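You operate a simulated robot arm through the tools that you are given. There is no shell and no other tool. Be economical: measure what you need, move in short steps, check, and stop when the job is done.

You run a simulated robot arm. Do the job below in one go: nothing can be reset, and whatever is moved stays where it is left.

## Task
Stow both leads in the cable tray, then switch the red glow on.
Fine: the orange and the teal lead; shut the tray lid before the glow goes on.
Where things are to end (x, y in the base frame): orange lead within 0.06 m of [0.62, 0.09]; teal lead within 0.06 m of [0.62, 0.29].

The check looks at the end state, three seconds after you hand in, the way a careful person would. Anything else that was tipped, shoved, dropped, spilled or broken makes it a failure. Lids that push on must go on centred and level and be pressed home; caps that screw on are set level and turned clockwise until they are tight.

## Robot
A 6-joint arm with a two-finger parallel gripper on a trunk, on a base that drives. Base frame: it is fixed to the floor where the robot stands at the start and does not move with it; the origin is under the middle of the robot, x ahead of it, y to its left, z up. Readings come in m, rad, newtons and seconds.
With the tool pointing down near the work surface it reaches from about 0.3 to 0.7 m from the robot's upright axis, wherever it stands. Its first joint turns from -2.897 to 2.897 rad. Places, roughly: cable tray lid [0.7, 0.2, 0.9]; floor of the cable tray [0.6, 0.2, 0.7]; glow switch [0.5, -1.5, 0.8]; grey mains plug (4x3x6 cm) [0.7, 0.4, 0.8]; light strip [0.8, -1, 0.7]; reset button [0.7, 0, 0.8]; scorched plug (4x3x6 cm) [0.6, 0.4, 0.8]. Payload 4.1 kg.
The tool frame sits at the grasp point between the pads (the TCP): z along the fingers, y along the line on which they close. The tips reach 0.023 m beyond it. Largest opening 0.094 m; finger width 0.038, thickness 0.01; the body of the gripper, 0.054 by 0.096 m, starts 0.039 m behind the TCP.
Orientation is told as [roll, pitch, yaw] about the base's x, y, z axes, in that order, counted from this pose: with the fingers straight down and closing along the base's y, the tool's x points along the base's -x, its y along +y and its z along -z.

## Interface
- The arm moves only by the tool move_arm. Its argument "motion" is a list of rows, each a list of 7 numbers: the shift along the tool's x, y, z in m, then the turn, a rotation vector about the tool's x, y, z in rad, then the finger opening in m, from 0 to 0.094. In form: [[x, y, z, rx, ry, rz, fingers], ...]. A call has 1 to 10 rows; each row shifts and turns the commanded pose from where the row before left it, along the tool's axes as they then stand. Each row takes 0.2 s and may step no farther than 0.05 m and 0.15 rad from the row before; otherwise, or with a gripper value out of range, the whole call is refused. A pose out of reach is approached as far as the arm can. The call stops where the force on the tool passes 40 N (or 10 N more than at its start, if that is more) or the arm is blocked; 0.2 s more then pass. The fingers move at their own pace (about 0.045 m/s each) and stop on an object; they squeeze with about 39 N. The grip force told is the motor's: it shows also when the fingers shut on nothing. Time passes only in rows, and 0.2 s behind the last, so rows that do not move let the fingers close. The reply holds the time, the measured pose of the TCP, the force on the tool along the base axes, the opening and the grip force, in the units named above and with some noise, with the torque about the TCP (base axes, N m) and any sound that the robot's microphone picked up.
- Cameras (640 x 400 px; columns grow to the right, rows downward): "scene" is now at [0.0129, 0.1449, 1.5551]; the picture's right is [-0.29, -0.96, 0.00], its down [-0.73, 0.22, -0.65] and it looks along [0.62, -0.19, -0.76] (base axes); focal length 268 px, centre (320, 200). "wrist" rides on the gripper at [0.086, 0.016, -0.074] in the tool frame; the picture's right is [-0.18, 0.98, 0.00], its down [-0.58, -0.11, -0.81] and it looks along [-0.79, -0.15, 0.59] (tool axes); focal length 243 px, centre (320, 200). There is no depth. A picture from a camera that has moved, and an enlarged one, comes with that camera's place and axes in the base frame and with its lens.
- grab_frame(camera): a new picture of that camera. It takes no simulated time.
- lift_body(by): slides the trunk up (or, below 0, down) by that many m; the arm and the scene camera ride with it, the base frame stays. It gives what a move gives, with no picture.
- base_move(legs): drives the robot by 1 to 6 legs, each [ahead, turn to the left] in m and rad, along the robot's own axes; the way and the turn of a leg run together, so that a leg with both is an arc; at most 1.5 m and 3.142 rad a leg. The arm and the cameras ride along, it lands a little off, and it stops where it bumps. It gives what a move gives.
- head_to(pan, tilt): turns the head with the scene camera to pan (to the left, within 2.705 rad either way) and tilt (down, from -0.506 to 1.204), counted from straight ahead of the robot. It gives what a move gives.
- enlarge(camera, box): a new picture of the part [left, top, right, bottom] of that camera's present view, enlarged. It takes no simulated time.
- finish_job(): hands the job in; it is judged then, once.

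Go step by step. Nothing tells you exact positions but the pictures and the camera data: compare them with the known pose of the tool, close in by small moves and look again before you grip or let go. The budget is 120 turns and 82 pictures, counting those below and the enlarged ones. Unless the task says otherwise, let go and move clear before handing in, and close with one line.

The tools are called as name(argument=value, ...) on one line, values as JSON. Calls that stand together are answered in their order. move_arm: Moves the arm, as the interface text tells. Its arguments: {"type":"object","properties":{"motion":{"type":"array"}},"required":["motion"]} The other tools are called the same way: lift_body (by) slides the trunk up or down; base_move (legs) drives the base; head_to (pan, tilt) turns the head that bears the scene camera; grab_frame (camera) takes a picture; enlarge (camera, box) takes an enlarged picture of a part of a camera's view; finish_job () hands the job in.

At the start:

```text
time: 0.0
ee_pos: [0.3578, 0.0097, 1.3]
tool_rot: [0.0, -0.001, 0.0]
force: [0.4, -0.1, 1.4]
torque: [0.0, -0.03, -0.01]
finger_gap: 0.0943
finger_force: 0.0
trunk travel left (down, up): [-0.525, 0.065]
robot x, y, heading: [0.0013, 0.0, 0.0]
head pan, tilt: [-0.295, 0.86]
```

scene: 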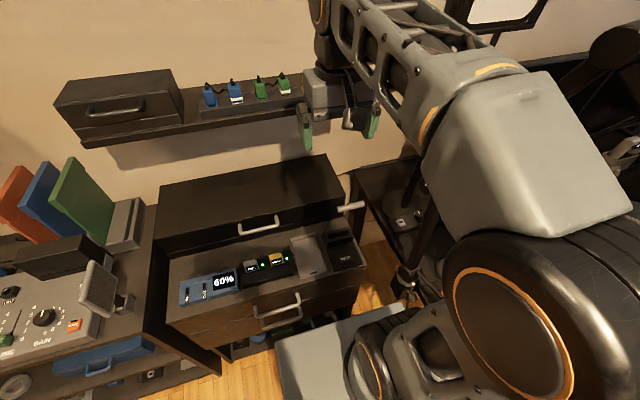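
wrist: 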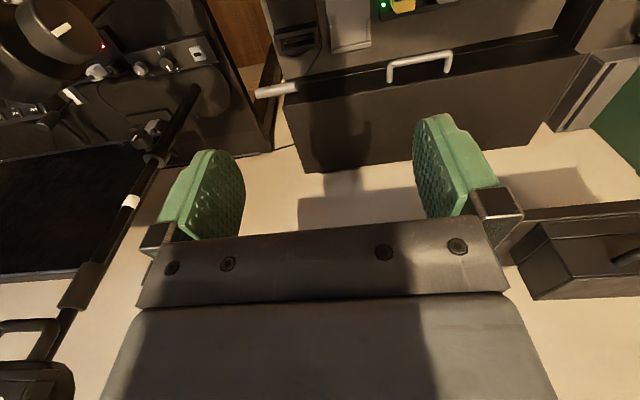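

I see a bench with a cabinet holding a panel with small plugs and a handled lid, but the tray and leads are not clear yet. I'll take closer views first.

enlarge(camera="scene", box=[140, 140, 380, 340])

enlarge(camera="scene", box=[0, 60, 320, 260])

head_to(pan=-1.0, tilt=0.6)

grab_frame(camera="scene")

```text
2.00 times, centred on (260, 240) of scene
camera zoom: at [0.0129, 0.1449, 1.5551], right [-0.29, -0.96, 0.0], down [-0.73, 0.22, -0.65], along [0.62, -0.19, -0.76], focal length 535 px, centre (440, 120)
```

zoom: 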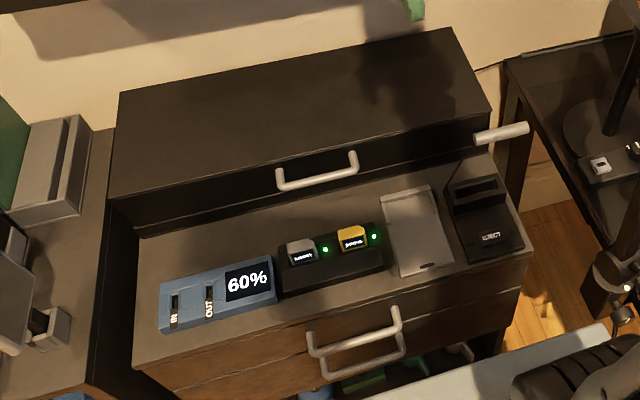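

```text
2.00 times, centred on (160, 160) of scene
camera zoom: at [0.0129, 0.1449, 1.5551], right [-0.29, -0.96, 0.0], down [-0.73, 0.22, -0.65], along [0.62, -0.19, -0.76], focal length 535 px, centre (640, 280)
```

zoom: 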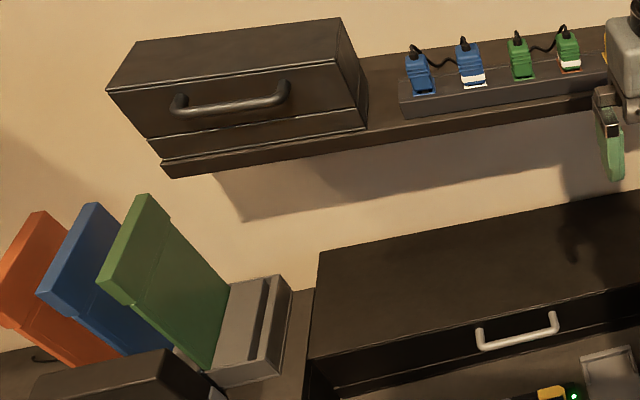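

```text
time: 1.1
ee_pos: [0.3579, 0.0101, 1.3003]
tool_rot: [-0.002, 0.0, 0.001]
force: [-1.0, 0.1, 0.7]
torque: [0.0, -0.03, 0.0]
finger_gap: 0.0938
finger_force: 0.0
trunk travel left (down, up): [-0.525, 0.065]
robot x, y, heading: [0.0019, -0.0008, 0.007]
head pan, tilt: [-1.0, 0.6]
```

```text
77 pictures are left
camera scene: at [-0.0135, 0.0932, 1.5768], right [-0.84, -0.54, 0.0], down [-0.31, 0.48, -0.82], along [0.45, -0.69, -0.57], focal length 268 px, centre (320, 200)
```

scene: 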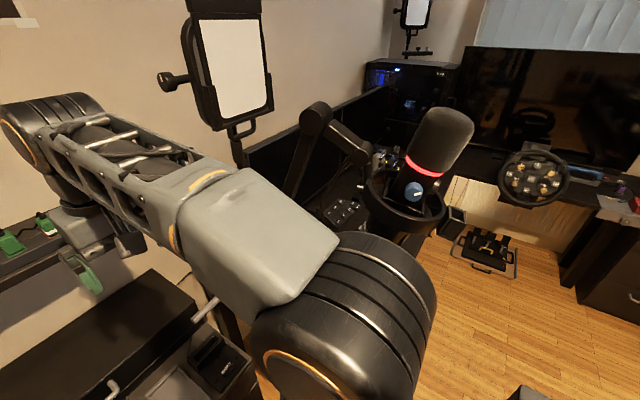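

The cabinet's dark box near (0.6, 0.2) seems to be the tray with its lid. I'll look around for the leads and the switch.

head_to(pan=0.35, tilt=0.75)

grab_frame(camera="scene")

head_to(pan=1.2, tilt=0.75)

grab_frame(camera="scene")

head_to(pan=-1.7, tilt=0.6)

grab_frame(camera="scene")

```text
time: 2.6
ee_pos: [0.3583, 0.0097, 1.3]
tool_rot: [0.0, 0.0, 0.0]
force: [0.5, -0.2, 0.7]
torque: [0.0, 0.01, 0.03]
finger_gap: 0.0941
finger_force: 0.1
trunk travel left (down, up): [-0.525, 0.065]
robot x, y, heading: [-0.0014, 0.0036, 0.001]
head pan, tilt: [0.351, 0.75]
```

```text
76 pictures are left
camera scene: at [0.0165, 0.1959, 1.5639], right [0.34, -0.94, 0.0], down [-0.64, -0.23, -0.73], along [0.69, 0.25, -0.68], focal length 268 px, centre (320, 200)
```

scene: 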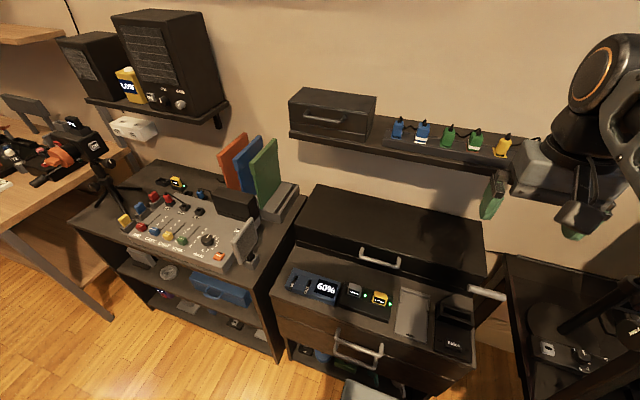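

```text
time: 3.7
ee_pos: [0.3572, 0.0101, 1.2992]
tool_rot: [0.001, 0.0, -0.001]
force: [-0.7, 0.1, 0.3]
torque: [0.01, -0.03, 0.0]
finger_gap: 0.0939
finger_force: 0.1
trunk travel left (down, up): [-0.525, 0.065]
robot x, y, heading: [-0.003, -0.0007, -0.004]
head pan, tilt: [1.201, 0.75]
```

```text
75 pictures are left
camera scene: at [-0.0313, 0.2447, 1.5639], right [0.93, -0.36, 0.0], down [-0.25, -0.64, -0.73], along [0.27, 0.68, -0.68], focal length 268 px, centre (320, 200)
```

scene: 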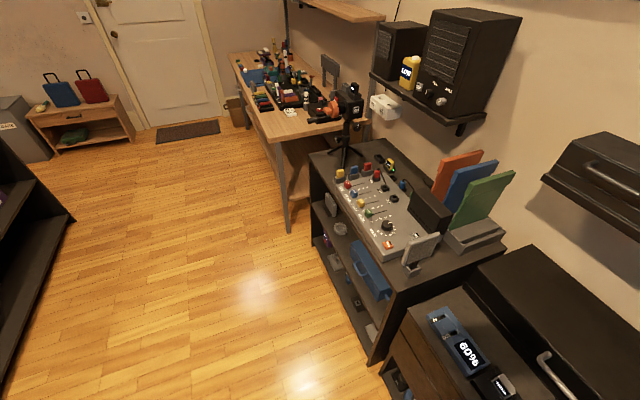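

```text
time: 6.3
ee_pos: [0.358, 0.0087, 1.2994]
tool_rot: [-0.002, 0.001, 0.001]
force: [0.3, -0.2, -0.2]
torque: [0.01, 0.02, 0.02]
finger_gap: 0.094
finger_force: 0.1
trunk travel left (down, up): [-0.525, 0.065]
robot x, y, heading: [-0.0004, -0.0016, 0.003]
head pan, tilt: [-1.7, 0.6]
```

```text
74 pictures are left
camera scene: at [-0.0727, 0.0798, 1.5768], right [-0.99, 0.13, 0.0], down [0.07, 0.56, -0.83], along [-0.11, -0.82, -0.56], focal length 268 px, centre (320, 200)
```

scene: 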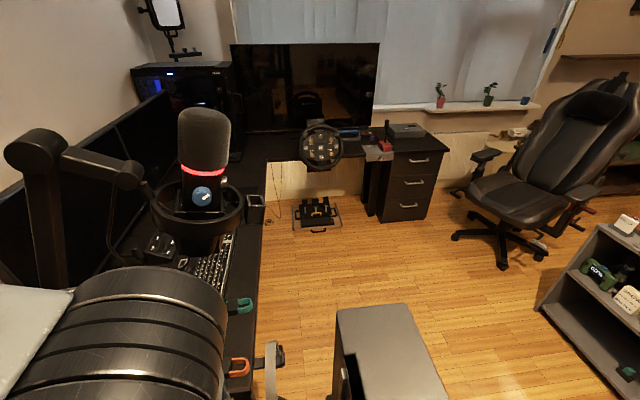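

I see an orange and a teal item at the edge of the right-hand desk. I'll look closer at them.

enlarge(camera="scene", box=[120, 200, 320, 400])

head_to(pan=-1.7, tilt=1.1)

grab_frame(camera="scene")

```text
2.00 times, centred on (220, 300) of scene
camera zoom: at [-0.0727, 0.0798, 1.5768], right [-0.99, 0.13, 0.0], down [0.07, 0.56, -0.83], along [-0.11, -0.82, -0.56], focal length 535 px, centre (520, 0)
```

zoom: 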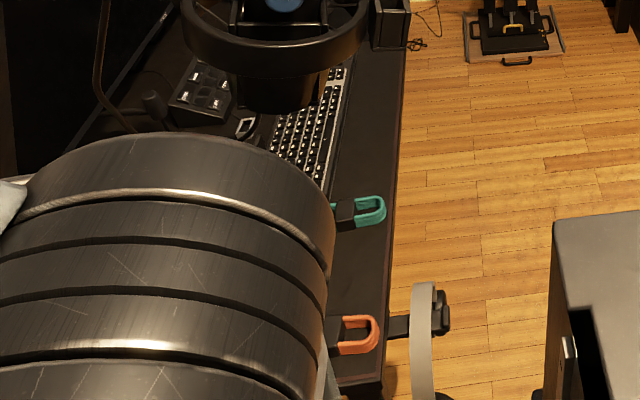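

```text
time: 7.2
ee_pos: [0.3576, 0.0097, 1.3003]
tool_rot: [0.0, 0.0, 0.001]
force: [0.4, 0.9, -0.3]
torque: [0.02, 0.02, -0.02]
finger_gap: 0.0942
finger_force: 0.1
trunk travel left (down, up): [-0.525, 0.065]
robot x, y, heading: [0.0008, 0.0022, 0.003]
head pan, tilt: [-1.7, 1.1]
```

```text
72 pictures are left
camera scene: at [-0.0695, 0.1048, 1.5383], right [-0.99, 0.13, 0.0], down [0.11, 0.88, -0.45], along [-0.06, -0.45, -0.89], focal length 268 px, centre (320, 200)
```

scene: 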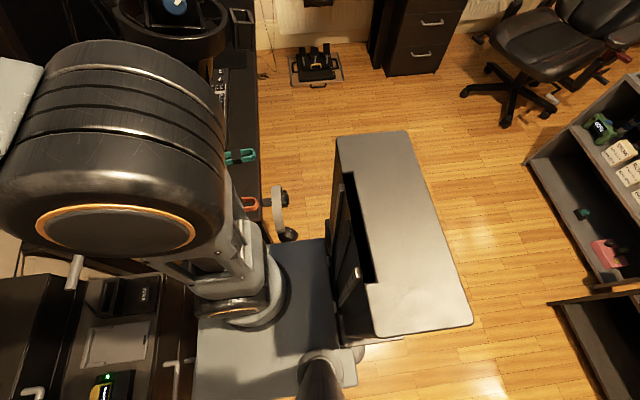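

The leads are around (0.10, -0.31) orange and (0.11, -0.50) teal. Before driving I'll check the space behind and beside the robot.

head_to(pan=-2.5, tilt=0.8)

grab_frame(camera="scene")

head_to(pan=2.5, tilt=0.8)

grab_frame(camera="scene")

```text
time: 8.3
ee_pos: [0.3578, 0.0098, 1.2985]
tool_rot: [0.0, -0.001, 0.001]
force: [-0.8, 0.1, -1.1]
torque: [0.01, 0.03, 0.01]
finger_gap: 0.0939
finger_force: 0.0
trunk travel left (down, up): [-0.525, 0.065]
robot x, y, heading: [0.0015, 0.0007, 0.001]
head pan, tilt: [-2.499, 0.799]
```

```text
71 pictures are left
camera scene: at [-0.1259, 0.1191, 1.5599], right [-0.6, 0.8, 0.0], down [0.57, 0.43, -0.7], along [-0.56, -0.42, -0.72], focal length 268 px, centre (320, 200)
```

scene: 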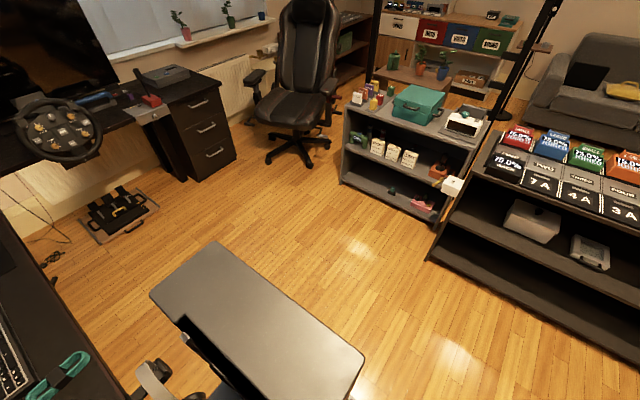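

```text
time: 12.3
ee_pos: [0.3575, 0.0097, 1.2998]
tool_rot: [0.0, 0.0, 0.002]
force: [-0.5, -0.1, -1.1]
torque: [-0.02, 0.0, 0.03]
finger_gap: 0.0942
finger_force: 0.0
trunk travel left (down, up): [-0.525, 0.065]
robot x, y, heading: [0.0027, -0.0015, 0.004]
head pan, tilt: [2.499, 0.799]
```

```text
70 pictures are left
camera scene: at [-0.1259, 0.2158, 1.5599], right [0.6, 0.8, 0.0], down [0.57, -0.43, -0.7], along [-0.56, 0.42, -0.72], focal length 268 px, centre (320, 200)
```

scene: 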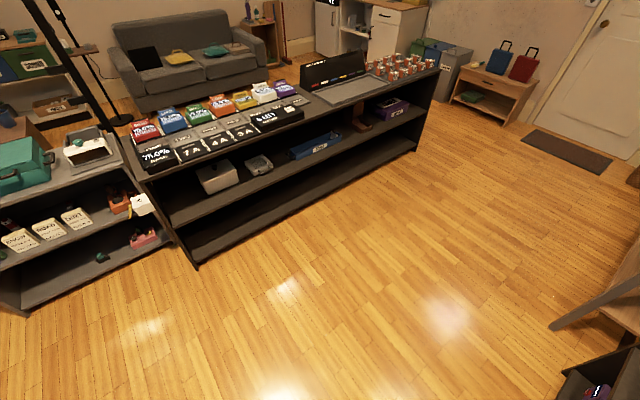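

The grey box is the robot's own body, and both leads are within reach from here. I'll swing the arm around to the right at height and look with the wrist camera.

move_arm(motion=[[0.003, -0.0464, 0, 0, 0, 0.13, 0.094], [0.003, -0.0464, 0, 0, 0, 0.13, 0.094], [0.003, -0.0464, 0, 0, 0, 0.13, 0.094], [0.003, -0.0464, 0, 0, 0, 0.13, 0.094], [0.003, -0.0464, 0, 0, 0, 0.13, 0.094], [0.003, -0.0464, 0, 0, 0, 0.13, 0.094], [0.003, -0.0464, 0, 0, 0, 0.13, 0.094], [0.003, -0.0464, 0, 0, 0, 0.13, 0.094], [0.003, -0.0464, 0, 0, 0, 0.13, 0.094], [0.003, -0.0464, 0, 0, 0, 0.13, 0.094]])

grab_frame(camera="wrist")

head_to(pan=-1.5, tilt=1.0)

grab_frame(camera="scene")

```text
time: 13.4
ee_pos: [0.3105, -0.1713, 1.3001]
tool_rot: [0.019, -0.01, -0.547]
force: [22.2, 32.6, 4.5]
torque: [0.71, -0.46, -0.03]
finger_gap: 0.0765
finger_force: 0.1
trunk travel left (down, up): [-0.525, 0.065]
robot x, y, heading: [0.0049, 0.0004, 0.012]
head pan, tilt: [2.499, 0.799]
stopped in row 5: the force on the tool passed its limit (the readings are from after the stop); the commanded pose is now the measured one
```

```text
69 pictures are left
camera wrist: at [0.2435, -0.1143, 1.3744], right [0.67, 0.74, 0.02], down [0.42, -0.41, 0.81], along [0.61, -0.53, -0.59], focal length 243 px, centre (320, 200)
```

wrist: 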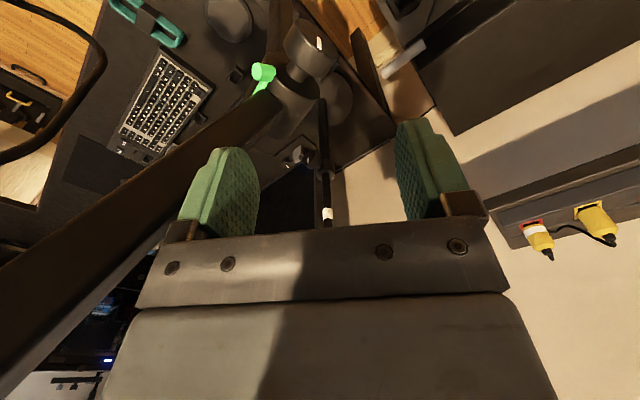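

```text
time: 16.6
ee_pos: [0.3086, -0.1714, 1.2987]
tool_rot: [0.017, -0.009, -0.554]
force: [19.7, 33.0, 6.1]
torque: [0.54, -0.29, -0.19]
finger_gap: 0.0767
finger_force: 0.0
trunk travel left (down, up): [-0.525, 0.065]
robot x, y, heading: [-0.0014, 0.0009, 0.005]
head pan, tilt: [-1.499, 1.0]
```

```text
68 pictures are left
camera scene: at [-0.0534, 0.1049, 1.5445], right [-1.0, -0.08, 0.0], down [-0.07, 0.84, -0.54], along [0.04, -0.54, -0.84], focal length 268 px, centre (320, 200)
```

scene: 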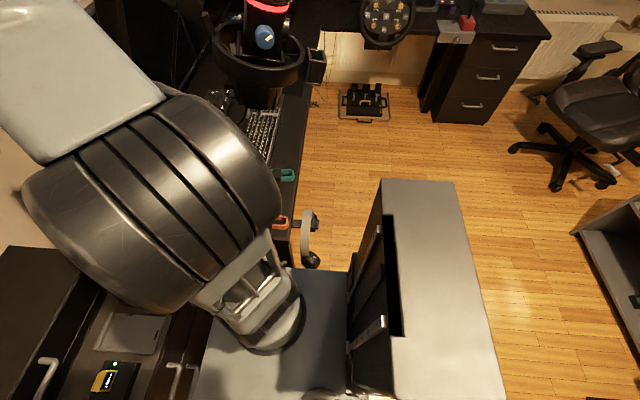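

The left finger met the microphone boom, so I'm backing straight off. I'll approach the desk from its open side instead.

move_arm(motion=[[0, 0.03, 0, 0, 0, 0, 0.094], [0, 0.046, 0, 0, 0, -0.13, 0.094], [0, 0.046, 0, 0, 0, -0.13, 0.094], [0, 0.046, 0, 0, 0, -0.13, 0.094]])

head_to(pan=-0.9, tilt=0.5)

grab_frame(camera="scene")

grab_frame(camera="wrist")

```text
time: 17.6
ee_pos: [0.3778, -0.0253, 1.3021]
tool_rot: [0.009, -0.015, -0.162]
force: [0.1, -0.1, 0.4]
torque: [0.03, -0.03, -0.03]
finger_gap: 0.0941
finger_force: 0.0
trunk travel left (down, up): [-0.525, 0.065]
robot x, y, heading: [0.0011, -0.0014, 0.003]
head pan, tilt: [-1.499, 1.0]
```

```text
time: 18.6
ee_pos: [0.3775, -0.026, 1.3018]
tool_rot: [0.012, -0.014, -0.165]
force: [0.4, 0.4, -0.4]
torque: [0.01, 0.02, -0.01]
finger_gap: 0.094
finger_force: 0.1
trunk travel left (down, up): [-0.525, 0.065]
robot x, y, heading: [-0.0007, -0.0005, 0.004]
head pan, tilt: [-0.901, 0.499]
```

```text
67 pictures are left
camera scene: at [-0.0051, 0.0968, 1.5858], right [-0.78, -0.62, 0.0], down [-0.3, 0.37, -0.88], along [0.55, -0.69, -0.48], focal length 268 px, centre (320, 200)
```

scene: 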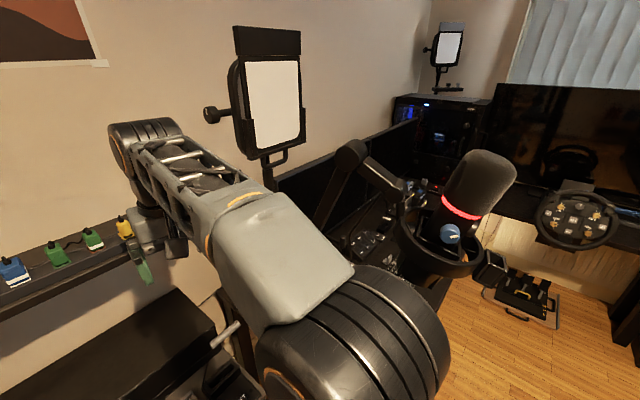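

```text
66 pictures are left
camera wrist: at [0.2927, 0.0018, 1.3761], right [0.34, 0.94, 0.01], down [0.54, -0.21, 0.81], along [0.77, -0.27, -0.58], focal length 243 px, centre (320, 200)
```

wrist: 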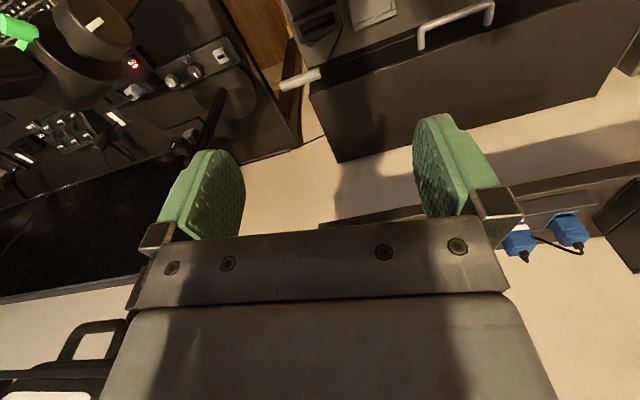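

The boom looks undisturbed. The tray box has its handle at about (0.567, 0.195, 0.82); I'll lower the wrist for a closer look at the lid and the rod on its side.

move_arm(motion=[[0.03, 0.03, 0.03, 0, 0, -0.082, 0.094], [0.03, 0.035, 0.03, 0, 0, -0.082, 0.094], [0.0, 0.035, 0.035, 0, 0, 0, 0.094], [0.0, 0.035, 0.035, 0, 0, 0, 0.094], [0, 0, 0.045, 0, 0, 0, 0.094]])

grab_frame(camera="wrist")

head_to(pan=0.0, tilt=0.9)

grab_frame(camera="scene")

```text
refused: row 1 steps farther than a row can; nothing moved
```

```text
65 pictures are left
camera wrist: at [0.2927, 0.0018, 1.3761], right [0.34, 0.94, 0.01], down [0.54, -0.21, 0.81], along [0.77, -0.27, -0.58], focal length 243 px, centre (320, 200)
```

wrist: 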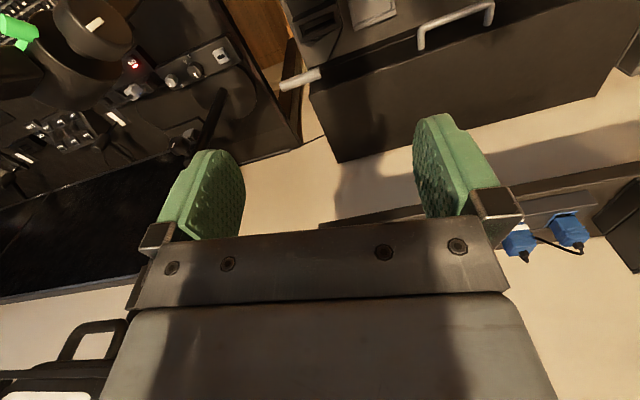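

```text
time: 19.9
ee_pos: [0.3778, -0.0271, 1.3026]
tool_rot: [0.011, -0.014, -0.164]
force: [0.2, -0.1, 0.1]
torque: [0.0, -0.01, -0.02]
finger_gap: 0.094
finger_force: 0.0
trunk travel left (down, up): [-0.525, 0.065]
robot x, y, heading: [-0.0024, 0.0028, 0.004]
head pan, tilt: [0.0, 0.901]
```

```text
64 pictures are left
camera scene: at [0.0137, 0.1681, 1.5521], right [0.0, -1.0, 0.0], down [-0.78, 0.0, -0.62], along [0.62, 0.0, -0.78], focal length 268 px, centre (320, 200)
```

scene: 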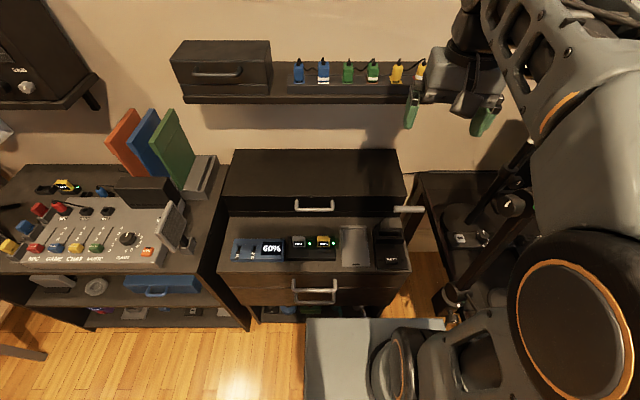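

The view from straight ahead is clear now, so I'll enlarge the tray region and lower the arm with smaller steps.

enlarge(camera="scene", box=[210, 140, 430, 280])

move_arm(motion=[[0.015, 0.03, 0.03, 0, 0, -0.082, 0.094], [0.015, 0.03, 0.03, 0, 0, -0.082, 0.094], [0.015, 0.03, 0.035, 0, 0, 0, 0.094], [0.015, 0.03, 0.035, 0, 0, 0, 0.094], [0, 0, 0.045, 0, 0, 0, 0.094], [0, 0, 0.045, 0, 0, 0, 0.094]])

grab_frame(camera="wrist")

```text
2.86 times, centred on (320, 210) of scene
camera zoom: at [0.0137, 0.1681, 1.5521], right [0.0, -1.0, 0.0], down [-0.78, 0.0, -0.62], along [0.62, 0.0, -0.78], focal length 764 px, centre (320, 171)
```

zoom: 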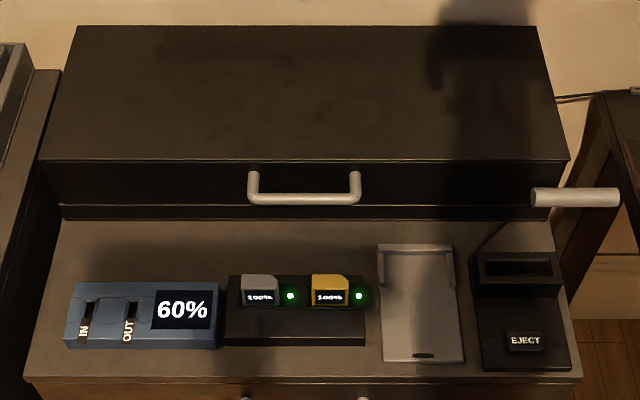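

```text
time: 21.2
ee_pos: [0.3294, 0.0973, 1.0828]
tool_rot: [0.009, -0.016, 0.0]
force: [-0.2, 0.3, 0.2]
torque: [-0.04, -0.03, 0.01]
finger_gap: 0.0941
finger_force: 0.0
trunk travel left (down, up): [-0.525, 0.065]
robot x, y, heading: [-0.0008, -0.0008, 0.004]
head pan, tilt: [0.0, 0.901]
```

```text
62 pictures are left
camera wrist: at [0.2413, 0.1137, 1.156], right [0.18, 0.98, 0.01], down [0.57, -0.12, 0.81], along [0.8, -0.14, -0.58], focal length 243 px, centre (320, 200)
```

wrist: 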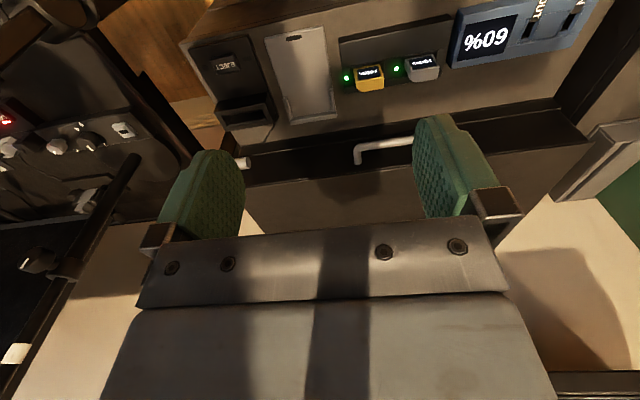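

The tray spans roughly y -0.14 to 0.51, x 0.59 to 0.85, with its lid top near z 0.84 and the handle bar at about (0.555, 0.19, 0.82). I'll turn the gripper so its fingers can straddle the bar.

move_arm(motion=[[0, 0.02, 0, 0, 0, 0.15, 0.094], [0, 0.02, 0, 0, 0, 0.15, 0.094], [0, 0.02, 0, 0, 0, 0.15, 0.094], [0, 0.02, 0, 0, 0, 0.15, 0.094], [0, 0, 0, 0, 0, 0.15, 0.094], [0, 0, 0, 0, 0, 0.15, 0.094], [0, 0, 0, 0, 0, 0.15, 0.094], [0, 0, 0, 0, 0, 0.15, 0.094], [0, 0, 0, 0, 0, 0.15, 0.094], [0, 0, 0, 0, 0, 0.15, 0.094]])

move_arm(motion=[[0, 0, 0, 0, 0, 0.07, 0.094], [0, 0, 0, -0.13, 0, 0, 0.094], [0, 0, 0, -0.13, 0, 0, 0.094], [0, 0, 0, -0.13, 0, 0, 0.094], [0, 0, 0, -0.13, 0, 0, 0.094], [0, 0, 0, -0.13, 0, 0, 0.094], [0, 0, 0, -0.13, 0, 0, 0.094]])

grab_frame(camera="scene")

```text
time: 23.4
ee_pos: [0.3459, 0.1749, 1.0834]
tool_rot: [0.016, 0.01, -1.504]
force: [0.6, -0.8, 0.3]
torque: [-0.01, 0.02, 0.01]
finger_gap: 0.0939
finger_force: 0.1
trunk travel left (down, up): [-0.525, 0.065]
robot x, y, heading: [-0.003, 0.0, 0.005]
head pan, tilt: [0.0, 0.901]
```

```text
time: 25.1
ee_pos: [0.3571, 0.1502, 1.1242]
tool_rot: [0.787, 0.009, -1.562]
force: [-1.4, -0.1, -0.8]
torque: [0.02, -0.02, 0.0]
finger_gap: 0.094
finger_force: 0.0
out of reach, approached as far as the arm can: row 6, 7
trunk travel left (down, up): [-0.525, 0.065]
robot x, y, heading: [-0.0027, 0.0007, 0.001]
head pan, tilt: [0.0, 0.901]
```

```text
61 pictures are left
camera scene: at [0.0134, 0.168, 1.552], right [0.0, -1.0, 0.0], down [-0.78, 0.0, -0.62], along [0.62, 0.0, -0.78], focal length 268 px, centre (320, 200)
```

scene: 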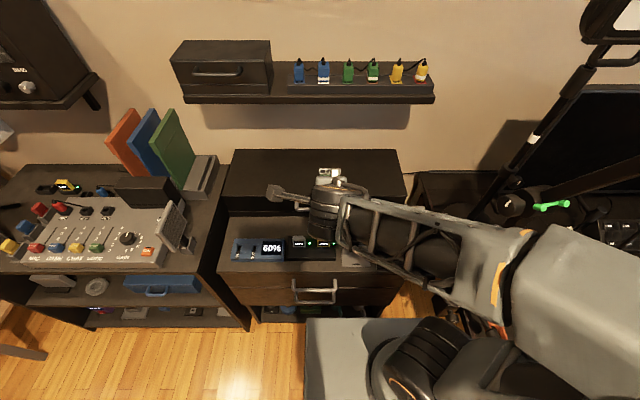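

The tool is tilted 45° forward. I'll move it toward a standoff about 10 cm in front of the handle.

move_arm(motion=[[0.0067, -0.0125, 0.043, 0, 0, 0, 0.06], [0.0067, -0.0125, 0.043, 0, 0, 0, 0.06], [0.0067, -0.0125, 0.043, 0, 0, 0, 0.06], [0.0067, -0.0125, 0.043, 0, 0, 0, 0.06], [0.0067, -0.0125, 0.043, 0, 0, 0, 0.06]])

grab_frame(camera="wrist")

enlarge(camera="scene", box=[210, 140, 430, 280])

```text
time: 26.2
ee_pos: [0.5054, 0.1347, 1.0841]
tool_rot: [0.779, 0.007, -1.562]
force: [0.2, 0.4, -0.3]
torque: [-0.02, 0.01, -0.03]
finger_gap: 0.0601
finger_force: 0.0
out of reach, approached as far as the arm can: row 1, 2, 3, 4, 5
trunk travel left (down, up): [-0.525, 0.065]
robot x, y, heading: [-0.0001, 0.0017, 0.005]
head pan, tilt: [0.0, 0.901]
```

```text
60 pictures are left
camera wrist: at [0.4627, 0.22, 1.1484], right [0.7, -0.19, 0.69], down [-0.64, -0.59, 0.49], along [0.32, -0.79, -0.53], focal length 243 px, centre (320, 200)
```

wrist: 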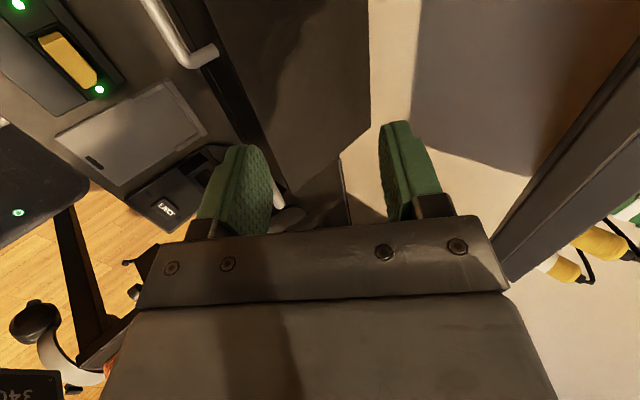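

```text
2.86 times, centred on (320, 210) of scene
camera zoom: at [0.0143, 0.1685, 1.552], right [0.0, -1.0, 0.0], down [-0.78, 0.0, -0.62], along [0.62, 0.0, -0.78], focal length 764 px, centre (320, 171)
```

zoom: 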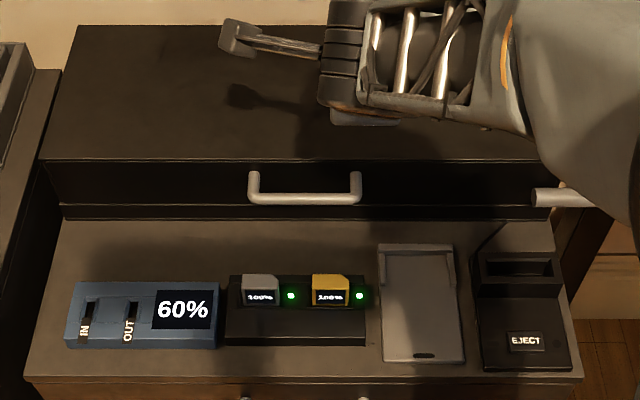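

The arm is limited at this height, so I'll lower the trunk, which carries the tool down near the standoff.

lift_body(by=-0.17)

move_arm(motion=[[0.025, 0, 0, 0, 0, 0, 0.06], [0.027, 0, 0, 0, 0, 0, 0.06]])

grab_frame(camera="wrist")

grab_frame(camera="scene")

```text
time: 28.2
ee_pos: [0.504, 0.135, 0.9136]
tool_rot: [0.779, 0.008, -1.565]
force: [-0.7, -0.9, -0.7]
torque: [-0.04, -0.02, 0.02]
finger_gap: 0.06
finger_force: 0.0
trunk travel left (down, up): [-0.355, 0.235]
robot x, y, heading: [-0.0023, 0.003, 0.005]
head pan, tilt: [0.0, 0.901]
```

```text
time: 28.8
ee_pos: [0.506, 0.1857, 0.919]
tool_rot: [0.774, 0.008, -1.562]
force: [0.4, -1.2, -0.5]
torque: [0.0, 0.02, 0.0]
finger_gap: 0.0603
finger_force: 0.0
out of reach, approached as far as the arm can: row 2
trunk travel left (down, up): [-0.355, 0.235]
robot x, y, heading: [-0.001, -0.0007, 0.004]
head pan, tilt: [0.0, 0.901]
```

```text
58 pictures are left
camera wrist: at [0.4644, 0.2715, 0.9844], right [0.7, -0.18, 0.69], down [-0.64, -0.59, 0.5], along [0.31, -0.79, -0.53], focal length 243 px, centre (320, 200)
```

wrist: 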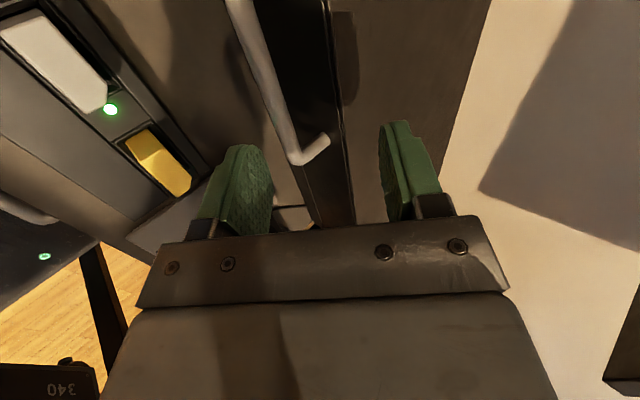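

```text
57 pictures are left
camera scene: at [0.0137, 0.1683, 1.382], right [0.0, -1.0, 0.0], down [-0.78, 0.0, -0.62], along [0.62, 0.0, -0.78], focal length 268 px, centre (320, 200)
```

scene: 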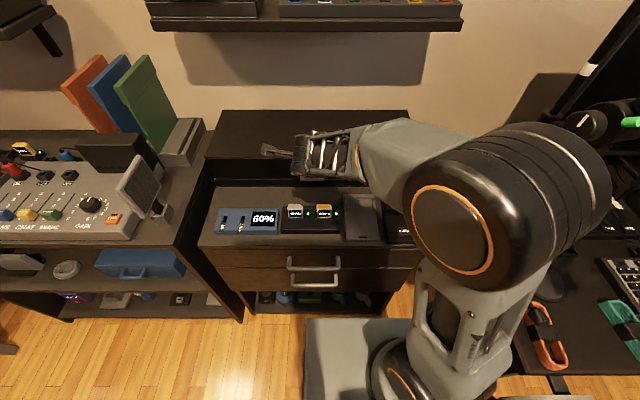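

The bar reads at about (0.547, 0.83) in x–z. I'll align the fingers to it and go half way in before looking again.

move_arm(motion=[[0, -0.033, 0, 0, 0, 0, 0.06], [0, 0, 0.04, 0, 0, 0, 0.06]])

grab_frame(camera="wrist")

```text
time: 29.4
ee_pos: [0.5287, 0.1802, 0.9066]
tool_rot: [0.773, 0.008, -1.562]
force: [-0.5, 0.0, 0.4]
torque: [-0.02, -0.02, -0.01]
finger_gap: 0.0602
finger_force: 0.1
out of reach, approached as far as the arm can: row 1, 2
trunk travel left (down, up): [-0.355, 0.235]
robot x, y, heading: [-0.0014, 0.0015, 0.004]
head pan, tilt: [0.0, 0.901]
```

```text
56 pictures are left
camera wrist: at [0.4864, 0.2653, 0.9725], right [0.71, -0.18, 0.68], down [-0.64, -0.59, 0.5], along [0.31, -0.79, -0.53], focal length 243 px, centre (320, 200)
```

wrist: 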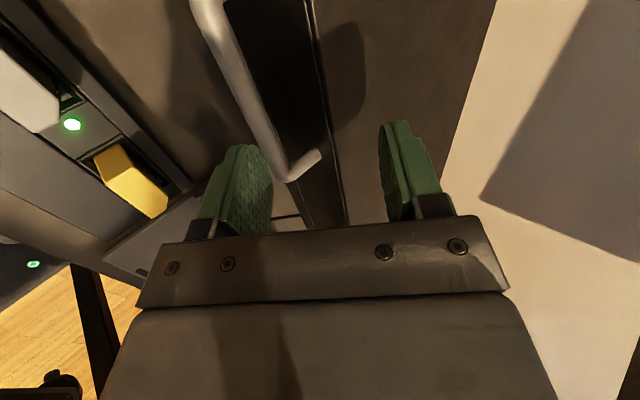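

The arm is at its folded limit, so I'll lower the trunk 6 cm more, which brings the open fingertips right to the bar.

lift_body(by=-0.06)

grab_frame(camera="wrist")

```text
time: 30.4
ee_pos: [0.5283, 0.1799, 0.8469]
tool_rot: [0.771, 0.009, -1.561]
force: [0.8, 0.2, -0.7]
torque: [0.04, 0.0, 0.02]
finger_gap: 0.06
finger_force: 0.0
trunk travel left (down, up): [-0.295, 0.295]
robot x, y, heading: [0.0012, 0.0046, 0.001]
head pan, tilt: [0.0, 0.901]
```

```text
55 pictures are left
camera wrist: at [0.4866, 0.2654, 0.9124], right [0.71, -0.18, 0.68], down [-0.64, -0.59, 0.5], along [0.31, -0.79, -0.53], focal length 243 px, centre (320, 200)
```

wrist: 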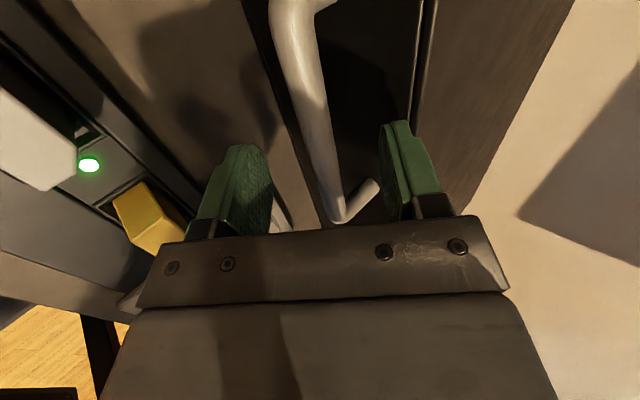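

The bar lies centred between the fingers. I'll advance 2 cm and narrow the fingers to a loose cage.

move_arm(motion=[[0, 0, 0.012, 0, 0, 0, 0.06], [0, 0, 0.01, 0, 0, 0, 0.04], [0, 0, 0, 0, 0, 0, 0.03]])

grab_frame(camera="wrist")

```text
time: 30.8
ee_pos: [0.5383, 0.1811, 0.8422]
tool_rot: [0.77, 0.009, -1.561]
force: [-6.4, -1.5, 5.2]
torque: [-0.08, -0.14, -0.27]
finger_gap: 0.039
finger_force: 0.0
out of reach, approached as far as the arm can: row 2
trunk travel left (down, up): [-0.295, 0.295]
robot x, y, heading: [-0.0011, 0.0019, 0.002]
head pan, tilt: [0.0, 0.901]
stopped in row 2: the force on the tool passed its limit (the readings are from after the stop); the commanded pose is now the measured one
```

```text
54 pictures are left
camera wrist: at [0.4961, 0.2664, 0.9076], right [0.71, -0.18, 0.68], down [-0.63, -0.59, 0.5], along [0.31, -0.78, -0.53], focal length 243 px, centre (320, 200)
```

wrist: 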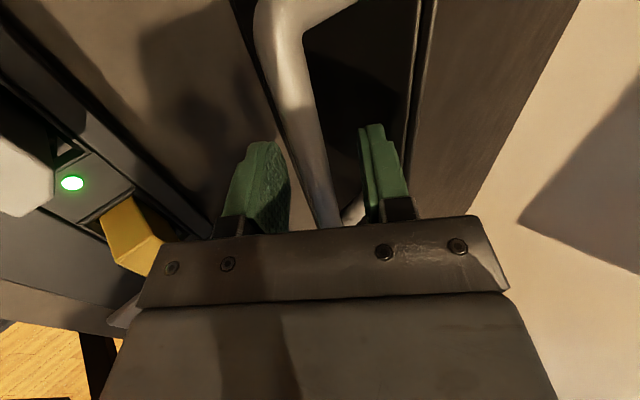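

Slight contact with the lid face; the bar is between the pads. I'll close on it to confirm the hold.

move_arm(motion=[[0, 0, 0, 0, 0, 0, 0.025], [0, 0, 0, 0, 0, 0, 0.012], [0, 0, 0, 0, 0, 0, 0.005], [0, 0, 0, 0, 0, 0, 0.005]])

grab_frame(camera="wrist")

```text
time: 31.8
ee_pos: [0.5362, 0.1823, 0.8433]
tool_rot: [0.775, 0.009, -1.558]
force: [-8.6, -2.2, -6.0]
torque: [-0.74, 0.24, 0.95]
finger_gap: 0.0138
finger_force: 44.6
trunk travel left (down, up): [-0.295, 0.295]
robot x, y, heading: [0.0041, 0.0016, 0.003]
head pan, tilt: [0.0, 0.901]
```

```text
53 pictures are left
camera wrist: at [0.4948, 0.2662, 0.9081], right [0.71, -0.18, 0.68], down [-0.63, -0.59, 0.5], along [0.32, -0.78, -0.53], focal length 243 px, centre (320, 200)
```

wrist: 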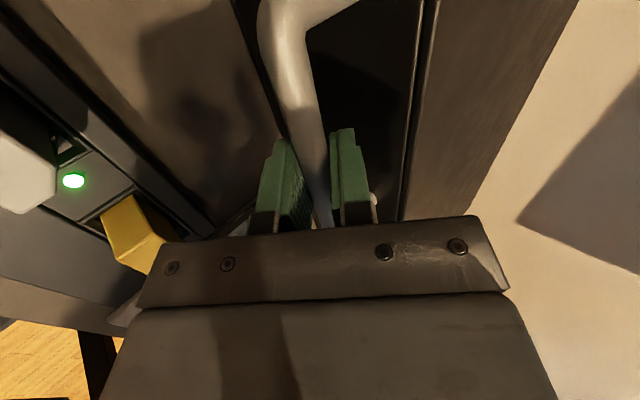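

The bar is gripped (14 mm). I'll lift gently to see how the lid moves.

move_arm(motion=[[0, 0.014, -0.014, 0, 0, 0, 0.005], [0, 0.014, -0.014, 0, 0, 0, 0.005]])

grab_frame(camera="scene")

```text
time: 32.4
ee_pos: [0.5354, 0.1805, 0.8835]
tool_rot: [0.777, 0.01, -1.559]
force: [-17.9, -0.7, -0.9]
torque: [-0.68, 0.08, 0.81]
finger_gap: 0.0135
finger_force: 45.2
trunk travel left (down, up): [-0.295, 0.295]
robot x, y, heading: [-0.0003, 0.0016, 0.008]
head pan, tilt: [0.0, 0.901]
```

```text
52 pictures are left
camera scene: at [0.0112, 0.1684, 1.3221], right [0.01, -1.0, 0.0], down [-0.78, 0.0, -0.62], along [0.62, 0.0, -0.78], focal length 268 px, centre (320, 200)
```

scene: 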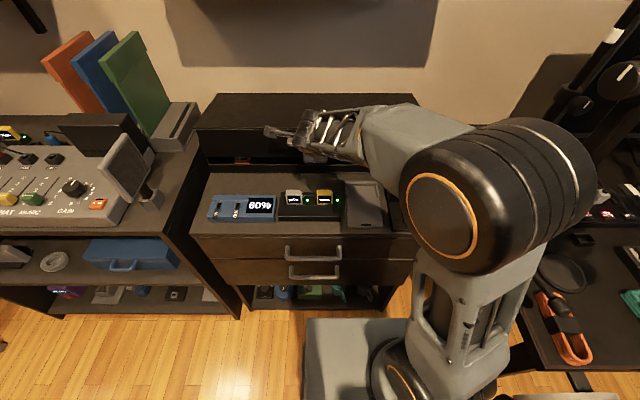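

The lid swings up freely about its rear hinge. I'll follow the arc, turning the gripper with it.

move_arm(motion=[[0, 0.0245, -0.0187, 0.1, 0, 0, 0.005], [0, 0.0245, -0.0187, 0.1, 0, 0, 0.005], [0, 0.0245, -0.0187, 0.1, 0, 0, 0.005], [0, 0.0245, -0.0187, 0.1, 0, 0, 0.005]])

```text
time: 33.4
ee_pos: [0.5731, 0.1821, 1.0009]
tool_rot: [0.375, 0.011, -1.558]
force: [-2.4, 16.2, -1.1]
torque: [0.77, -0.09, 0.32]
finger_gap: 0.0133
finger_force: 45.0
trunk travel left (down, up): [-0.295, 0.295]
robot x, y, heading: [-0.0019, 0.0032, 0.012]
head pan, tilt: [0.0, 0.901]
```

move_arm(motion=[[0.002, 0.0245, -0.0187, 0.1, 0, 0, 0.005], [0.002, 0.0245, -0.0187, 0.1, 0, 0, 0.005], [0, 0.0245, -0.0187, 0.1, 0, 0, 0.005]])

grab_frame(camera="scene")

```text
time: 34.2
ee_pos: [0.6013, 0.1809, 1.0402]
tool_rot: [0.105, 0.011, -1.558]
force: [17.6, 11.7, -19.9]
torque: [0.2, 0.16, -0.93]
finger_gap: 0.0141
finger_force: 45.2
out of reach, approached as far as the arm can: row 2, 3
trunk travel left (down, up): [-0.295, 0.295]
robot x, y, heading: [0.0025, -0.0015, 0.006]
head pan, tilt: [0.0, 0.901]
stopped in row 3: the force on the tool passed its limit (the readings are from after the stop); the commanded pose is now the measured one
```

```text
51 pictures are left
camera scene: at [0.0181, 0.1705, 1.3214], right [0.01, -1.0, 0.0], down [-0.79, -0.01, -0.62], along [0.62, 0.0, -0.79], focal length 268 px, centre (320, 200)
```

scene: 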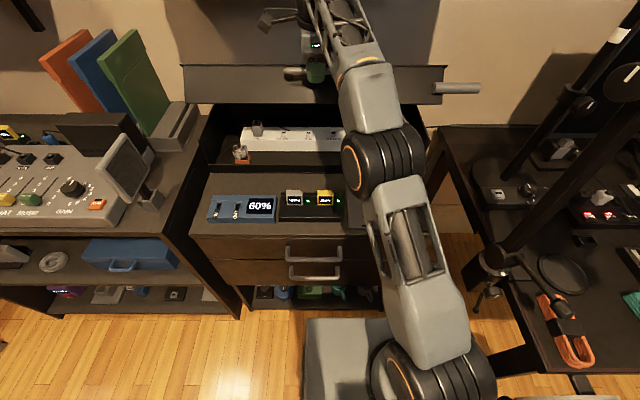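

The lid is about 45° open and I can see the power strip inside with two plugs at its left end. The arm needs more height, so I'll alternate small trunk lifts with forward moves.

lift_body(by=0.03)

move_arm(motion=[[0, 0.025, 0.0, -0.05, 0, 0, 0.005]])

```text
time: 34.5
ee_pos: [0.6019, 0.182, 1.0401]
tool_rot: [0.104, 0.007, -1.559]
force: [14.3, 7.1, -14.4]
torque: [0.02, -0.02, -0.79]
finger_gap: 0.0138
finger_force: 45.5
trunk travel left (down, up): [-0.298, 0.292]
robot x, y, heading: [-0.0015, 0.0007, 0.009]
head pan, tilt: [0.0, 0.901]
stopped: the force on the tool passed its limit (the readings are from after the stop); the commanded pose is now the measured one
```

```text
time: 34.9
ee_pos: [0.6036, 0.1804, 1.0445]
tool_rot: [0.148, 0.01, -1.554]
force: [-8.7, 20.8, 4.1]
torque: [-0.6, 0.22, -1.6]
finger_gap: 0.0139
finger_force: 45.2
out of reach, approached as far as the arm can: row 1
trunk travel left (down, up): [-0.298, 0.292]
robot x, y, heading: [0.0016, 0.0036, 0.011]
head pan, tilt: [0.0, 0.901]
```

lift_body(by=0.03)

move_arm(motion=[[0.004, 0.025, 0.0, 0, 0, 0, 0.005]])

lift_body(by=0.03)

move_arm(motion=[[0.004, 0.025, 0.0, 0, 0, 0, 0.005]])

```text
time: 35.4
ee_pos: [0.6113, 0.1805, 1.053]
tool_rot: [0.134, 0.011, -1.558]
force: [11.0, 14.2, -13.0]
torque: [0.49, -0.09, -1.08]
finger_gap: 0.0139
finger_force: 45.4
trunk travel left (down, up): [-0.317, 0.273]
robot x, y, heading: [-0.0012, 0.0037, 0.01]
head pan, tilt: [0.0, 0.901]
stopped: the force on the tool passed its limit (the readings are from after the stop); the commanded pose is now the measured one
```

```text
time: 35.8
ee_pos: [0.6136, 0.1808, 1.0522]
tool_rot: [0.146, 0.013, -1.557]
force: [-13.5, 23.2, 12.6]
torque: [-0.36, 0.13, -1.56]
finger_gap: 0.0135
finger_force: 44.5
out of reach, approached as far as the arm can: row 1
trunk travel left (down, up): [-0.317, 0.273]
robot x, y, heading: [-0.0011, 0.0044, 0.009]
head pan, tilt: [0.0, 0.901]
```

```text
time: 36.4
ee_pos: [0.6197, 0.1812, 1.0595]
tool_rot: [0.115, 0.007, -1.56]
force: [4.6, 13.7, -6.1]
torque: [-0.08, 0.06, -1.43]
finger_gap: 0.014
finger_force: 45.6
trunk travel left (down, up): [-0.337, 0.253]
robot x, y, heading: [0.0004, 0.0003, 0.013]
head pan, tilt: [0.0, 0.901]
stopped: the force on the tool passed its limit (the readings are from after the stop); the commanded pose is now the measured one
```

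```text
time: 36.8
ee_pos: [0.6178, 0.18, 1.0587]
tool_rot: [0.127, 0.009, -1.553]
force: [-20.5, 22.3, 21.0]
torque: [-0.18, 0.16, -1.76]
finger_gap: 0.0137
finger_force: 45.0
out of reach, approached as far as the arm can: row 1
trunk travel left (down, up): [-0.337, 0.253]
robot x, y, heading: [-0.0025, 0.0029, 0.017]
head pan, tilt: [0.0, 0.901]
```

lift_body(by=0.04)

move_arm(motion=[[0.006, 0.03, 0.01, 0, 0, 0, 0.005]])

lift_body(by=0.04)

move_arm(motion=[[0.006, 0.03, 0.01, 0, 0, 0, 0.005]])

lift_body(by=0.04)

move_arm(motion=[[0.006, 0.03, 0.01, 0, 0, 0, 0.005]])

```text
time: 37.3
ee_pos: [0.6208, 0.1794, 1.0611]
tool_rot: [0.094, 0.001, -1.555]
force: [-6.8, 11.3, 4.3]
torque: [-0.63, 0.89, -1.6]
finger_gap: 0.014
finger_force: 44.6
trunk travel left (down, up): [-0.353, 0.237]
robot x, y, heading: [-0.0053, -0.0008, 0.017]
head pan, tilt: [0.0, 0.901]
stopped: the force on the tool passed its limit (the readings are from after the stop); the commanded pose is now the measured one
```

```text
time: 37.6
ee_pos: [0.6206, 0.18, 1.0604]
tool_rot: [0.108, 0.009, -1.555]
force: [-18.5, 2.6, 16.8]
torque: [-0.69, 0.95, -1.44]
finger_gap: 0.0136
finger_force: 44.7
out of reach, approached as far as the arm can: row 1
trunk travel left (down, up): [-0.353, 0.237]
robot x, y, heading: [0.0012, 0.0028, 0.013]
head pan, tilt: [0.0, 0.901]
stopped in row 1: the force on the tool passed its limit (the readings are from after the stop); the commanded pose is now the measured one
```

```text
time: 38.0
ee_pos: [0.6218, 0.1793, 1.0598]
tool_rot: [0.088, 0.005, -1.553]
force: [-13.4, -1.0, 1.9]
torque: [-0.28, -0.18, -1.25]
finger_gap: 0.0137
finger_force: 44.8
trunk travel left (down, up): [-0.362, 0.228]
robot x, y, heading: [-0.0001, 0.0031, 0.017]
head pan, tilt: [0.0, 0.901]
stopped: the force on the tool passed its limit (the readings are from after the stop); the commanded pose is now the measured one
```

```text
time: 38.4
ee_pos: [0.6231, 0.1792, 1.0617]
tool_rot: [0.094, 0.008, -1.558]
force: [-22.8, -4.2, 14.1]
torque: [-0.07, 1.82, -1.28]
finger_gap: 0.0138
finger_force: 45.1
out of reach, approached as far as the arm can: row 1
trunk travel left (down, up): [-0.362, 0.228]
robot x, y, heading: [-0.0012, 0.0009, 0.018]
head pan, tilt: [0.0, 0.901]
stopped in row 1: the force on the tool passed its limit (the readings are from after the stop); the commanded pose is now the measured one
```

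```text
time: 38.7
ee_pos: [0.6221, 0.1791, 1.0616]
tool_rot: [0.09, 0.008, -1.557]
force: [-24.6, -3.7, -10.3]
torque: [0.34, -3.15, -0.67]
finger_gap: 0.0136
finger_force: 44.8
trunk travel left (down, up): [-0.365, 0.225]
robot x, y, heading: [-0.0006, -0.0005, 0.015]
head pan, tilt: [0.0, 0.901]
stopped: the force on the tool passed its limit (the readings are from after the stop); the commanded pose is now the measured one
```

```text
time: 39.0
ee_pos: [0.6222, 0.1793, 1.0605]
tool_rot: [0.092, 0.012, -1.558]
force: [-21.7, -5.6, 14.7]
torque: [-0.28, 1.7, -0.73]
finger_gap: 0.0136
finger_force: 45.3
out of reach, approached as far as the arm can: row 1
trunk travel left (down, up): [-0.365, 0.225]
robot x, y, heading: [-0.0053, -0.0008, 0.014]
head pan, tilt: [0.0, 0.901]
stopped in row 1: the force on the tool passed its limit (the readings are from after the stop); the commanded pose is now the measured one
```

Progress has stalled, so something may be touching. I'll look.

head_to(pan=0.0, tilt=0.5)

grab_frame(camera="scene")

grab_frame(camera="wrist")

```text
time: 39.9
ee_pos: [0.6221, 0.179, 1.0608]
tool_rot: [0.098, 0.01, -1.557]
force: [-27.4, -4.0, 24.1]
torque: [-0.21, 0.65, -1.06]
finger_gap: 0.0137
finger_force: 44.9
trunk travel left (down, up): [-0.365, 0.225]
robot x, y, heading: [0.0002, 0.0003, 0.018]
head pan, tilt: [0.0, 0.499]
```

```text
50 pictures are left
camera scene: at [0.0192, 0.1678, 1.426], right [0.02, -1.0, 0.0], down [-0.48, -0.01, -0.88], along [0.88, 0.02, -0.48], focal length 268 px, centre (320, 200)
```

scene: 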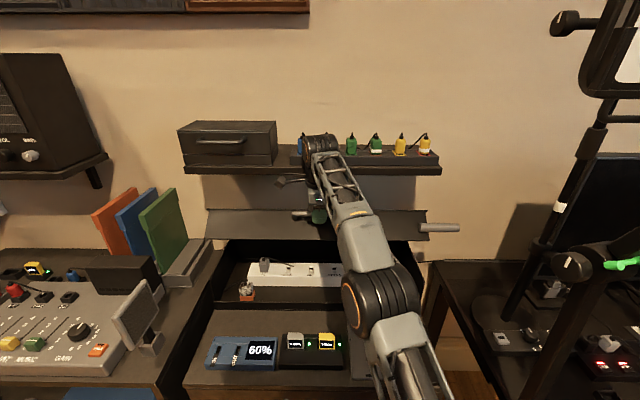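

```text
49 pictures are left
camera wrist: at [0.6293, 0.2648, 1.1372], right [0.98, -0.17, 0.09], down [-0.18, -0.59, 0.79], along [-0.08, -0.79, -0.61], focal length 243 px, centre (320, 200)
```

wrist: 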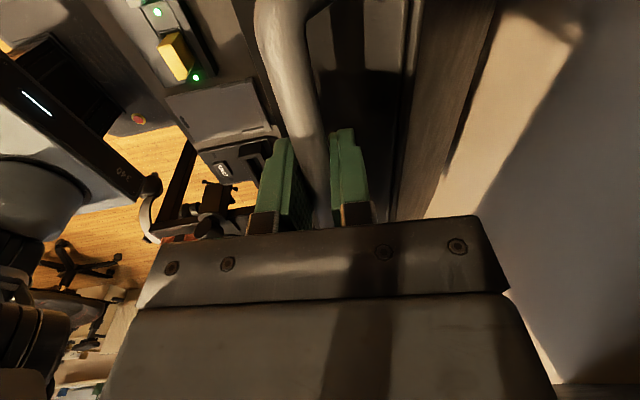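

The wrist is coming up against the wall shelf. I'll tilt the gripper forward again around the bar so the wrist drops back from the shelf and the lower finger supports the bar.

move_arm(motion=[[0, -0.008, 0, -0.1, 0, 0, 0.005], [0, 0, 0, -0.1, 0, 0, 0.005], [0, 0, 0, -0.1, 0, 0, 0.005], [0, 0, 0, -0.1, 0, 0, 0.005]])

```text
time: 40.9
ee_pos: [0.619, 0.1801, 1.0541]
tool_rot: [0.492, 0.009, -1.557]
force: [-3.1, -1.3, -1.7]
torque: [-0.25, 0.26, -0.88]
finger_gap: 0.0137
finger_force: 45.4
trunk travel left (down, up): [-0.365, 0.225]
robot x, y, heading: [-0.0021, 0.0023, 0.013]
head pan, tilt: [0.0, 0.499]
```

The load is nearly zero now, so I'll continue the arc with the tilted hand.

move_arm(motion=[[0, 0.027, -0.009, -0.08, 0, 0, 0.005], [0, 0.027, -0.004, -0.08, 0, 0, 0.005], [0, 0.028, 0.002, -0.05, 0, 0, 0.005]])

```text
time: 41.4
ee_pos: [0.6415, 0.18, 1.075]
tool_rot: [0.574, 0.008, -1.562]
force: [-7.7, -3.0, -1.8]
torque: [0.5, -0.23, -0.05]
finger_gap: 0.0135
finger_force: 44.6
trunk travel left (down, up): [-0.365, 0.225]
robot x, y, heading: [-0.0008, 0.005, 0.014]
head pan, tilt: [0.0, 0.499]
stopped in row 2: the force on the tool passed its limit (the readings are from after the stop); the commanded pose is now the measured one
```

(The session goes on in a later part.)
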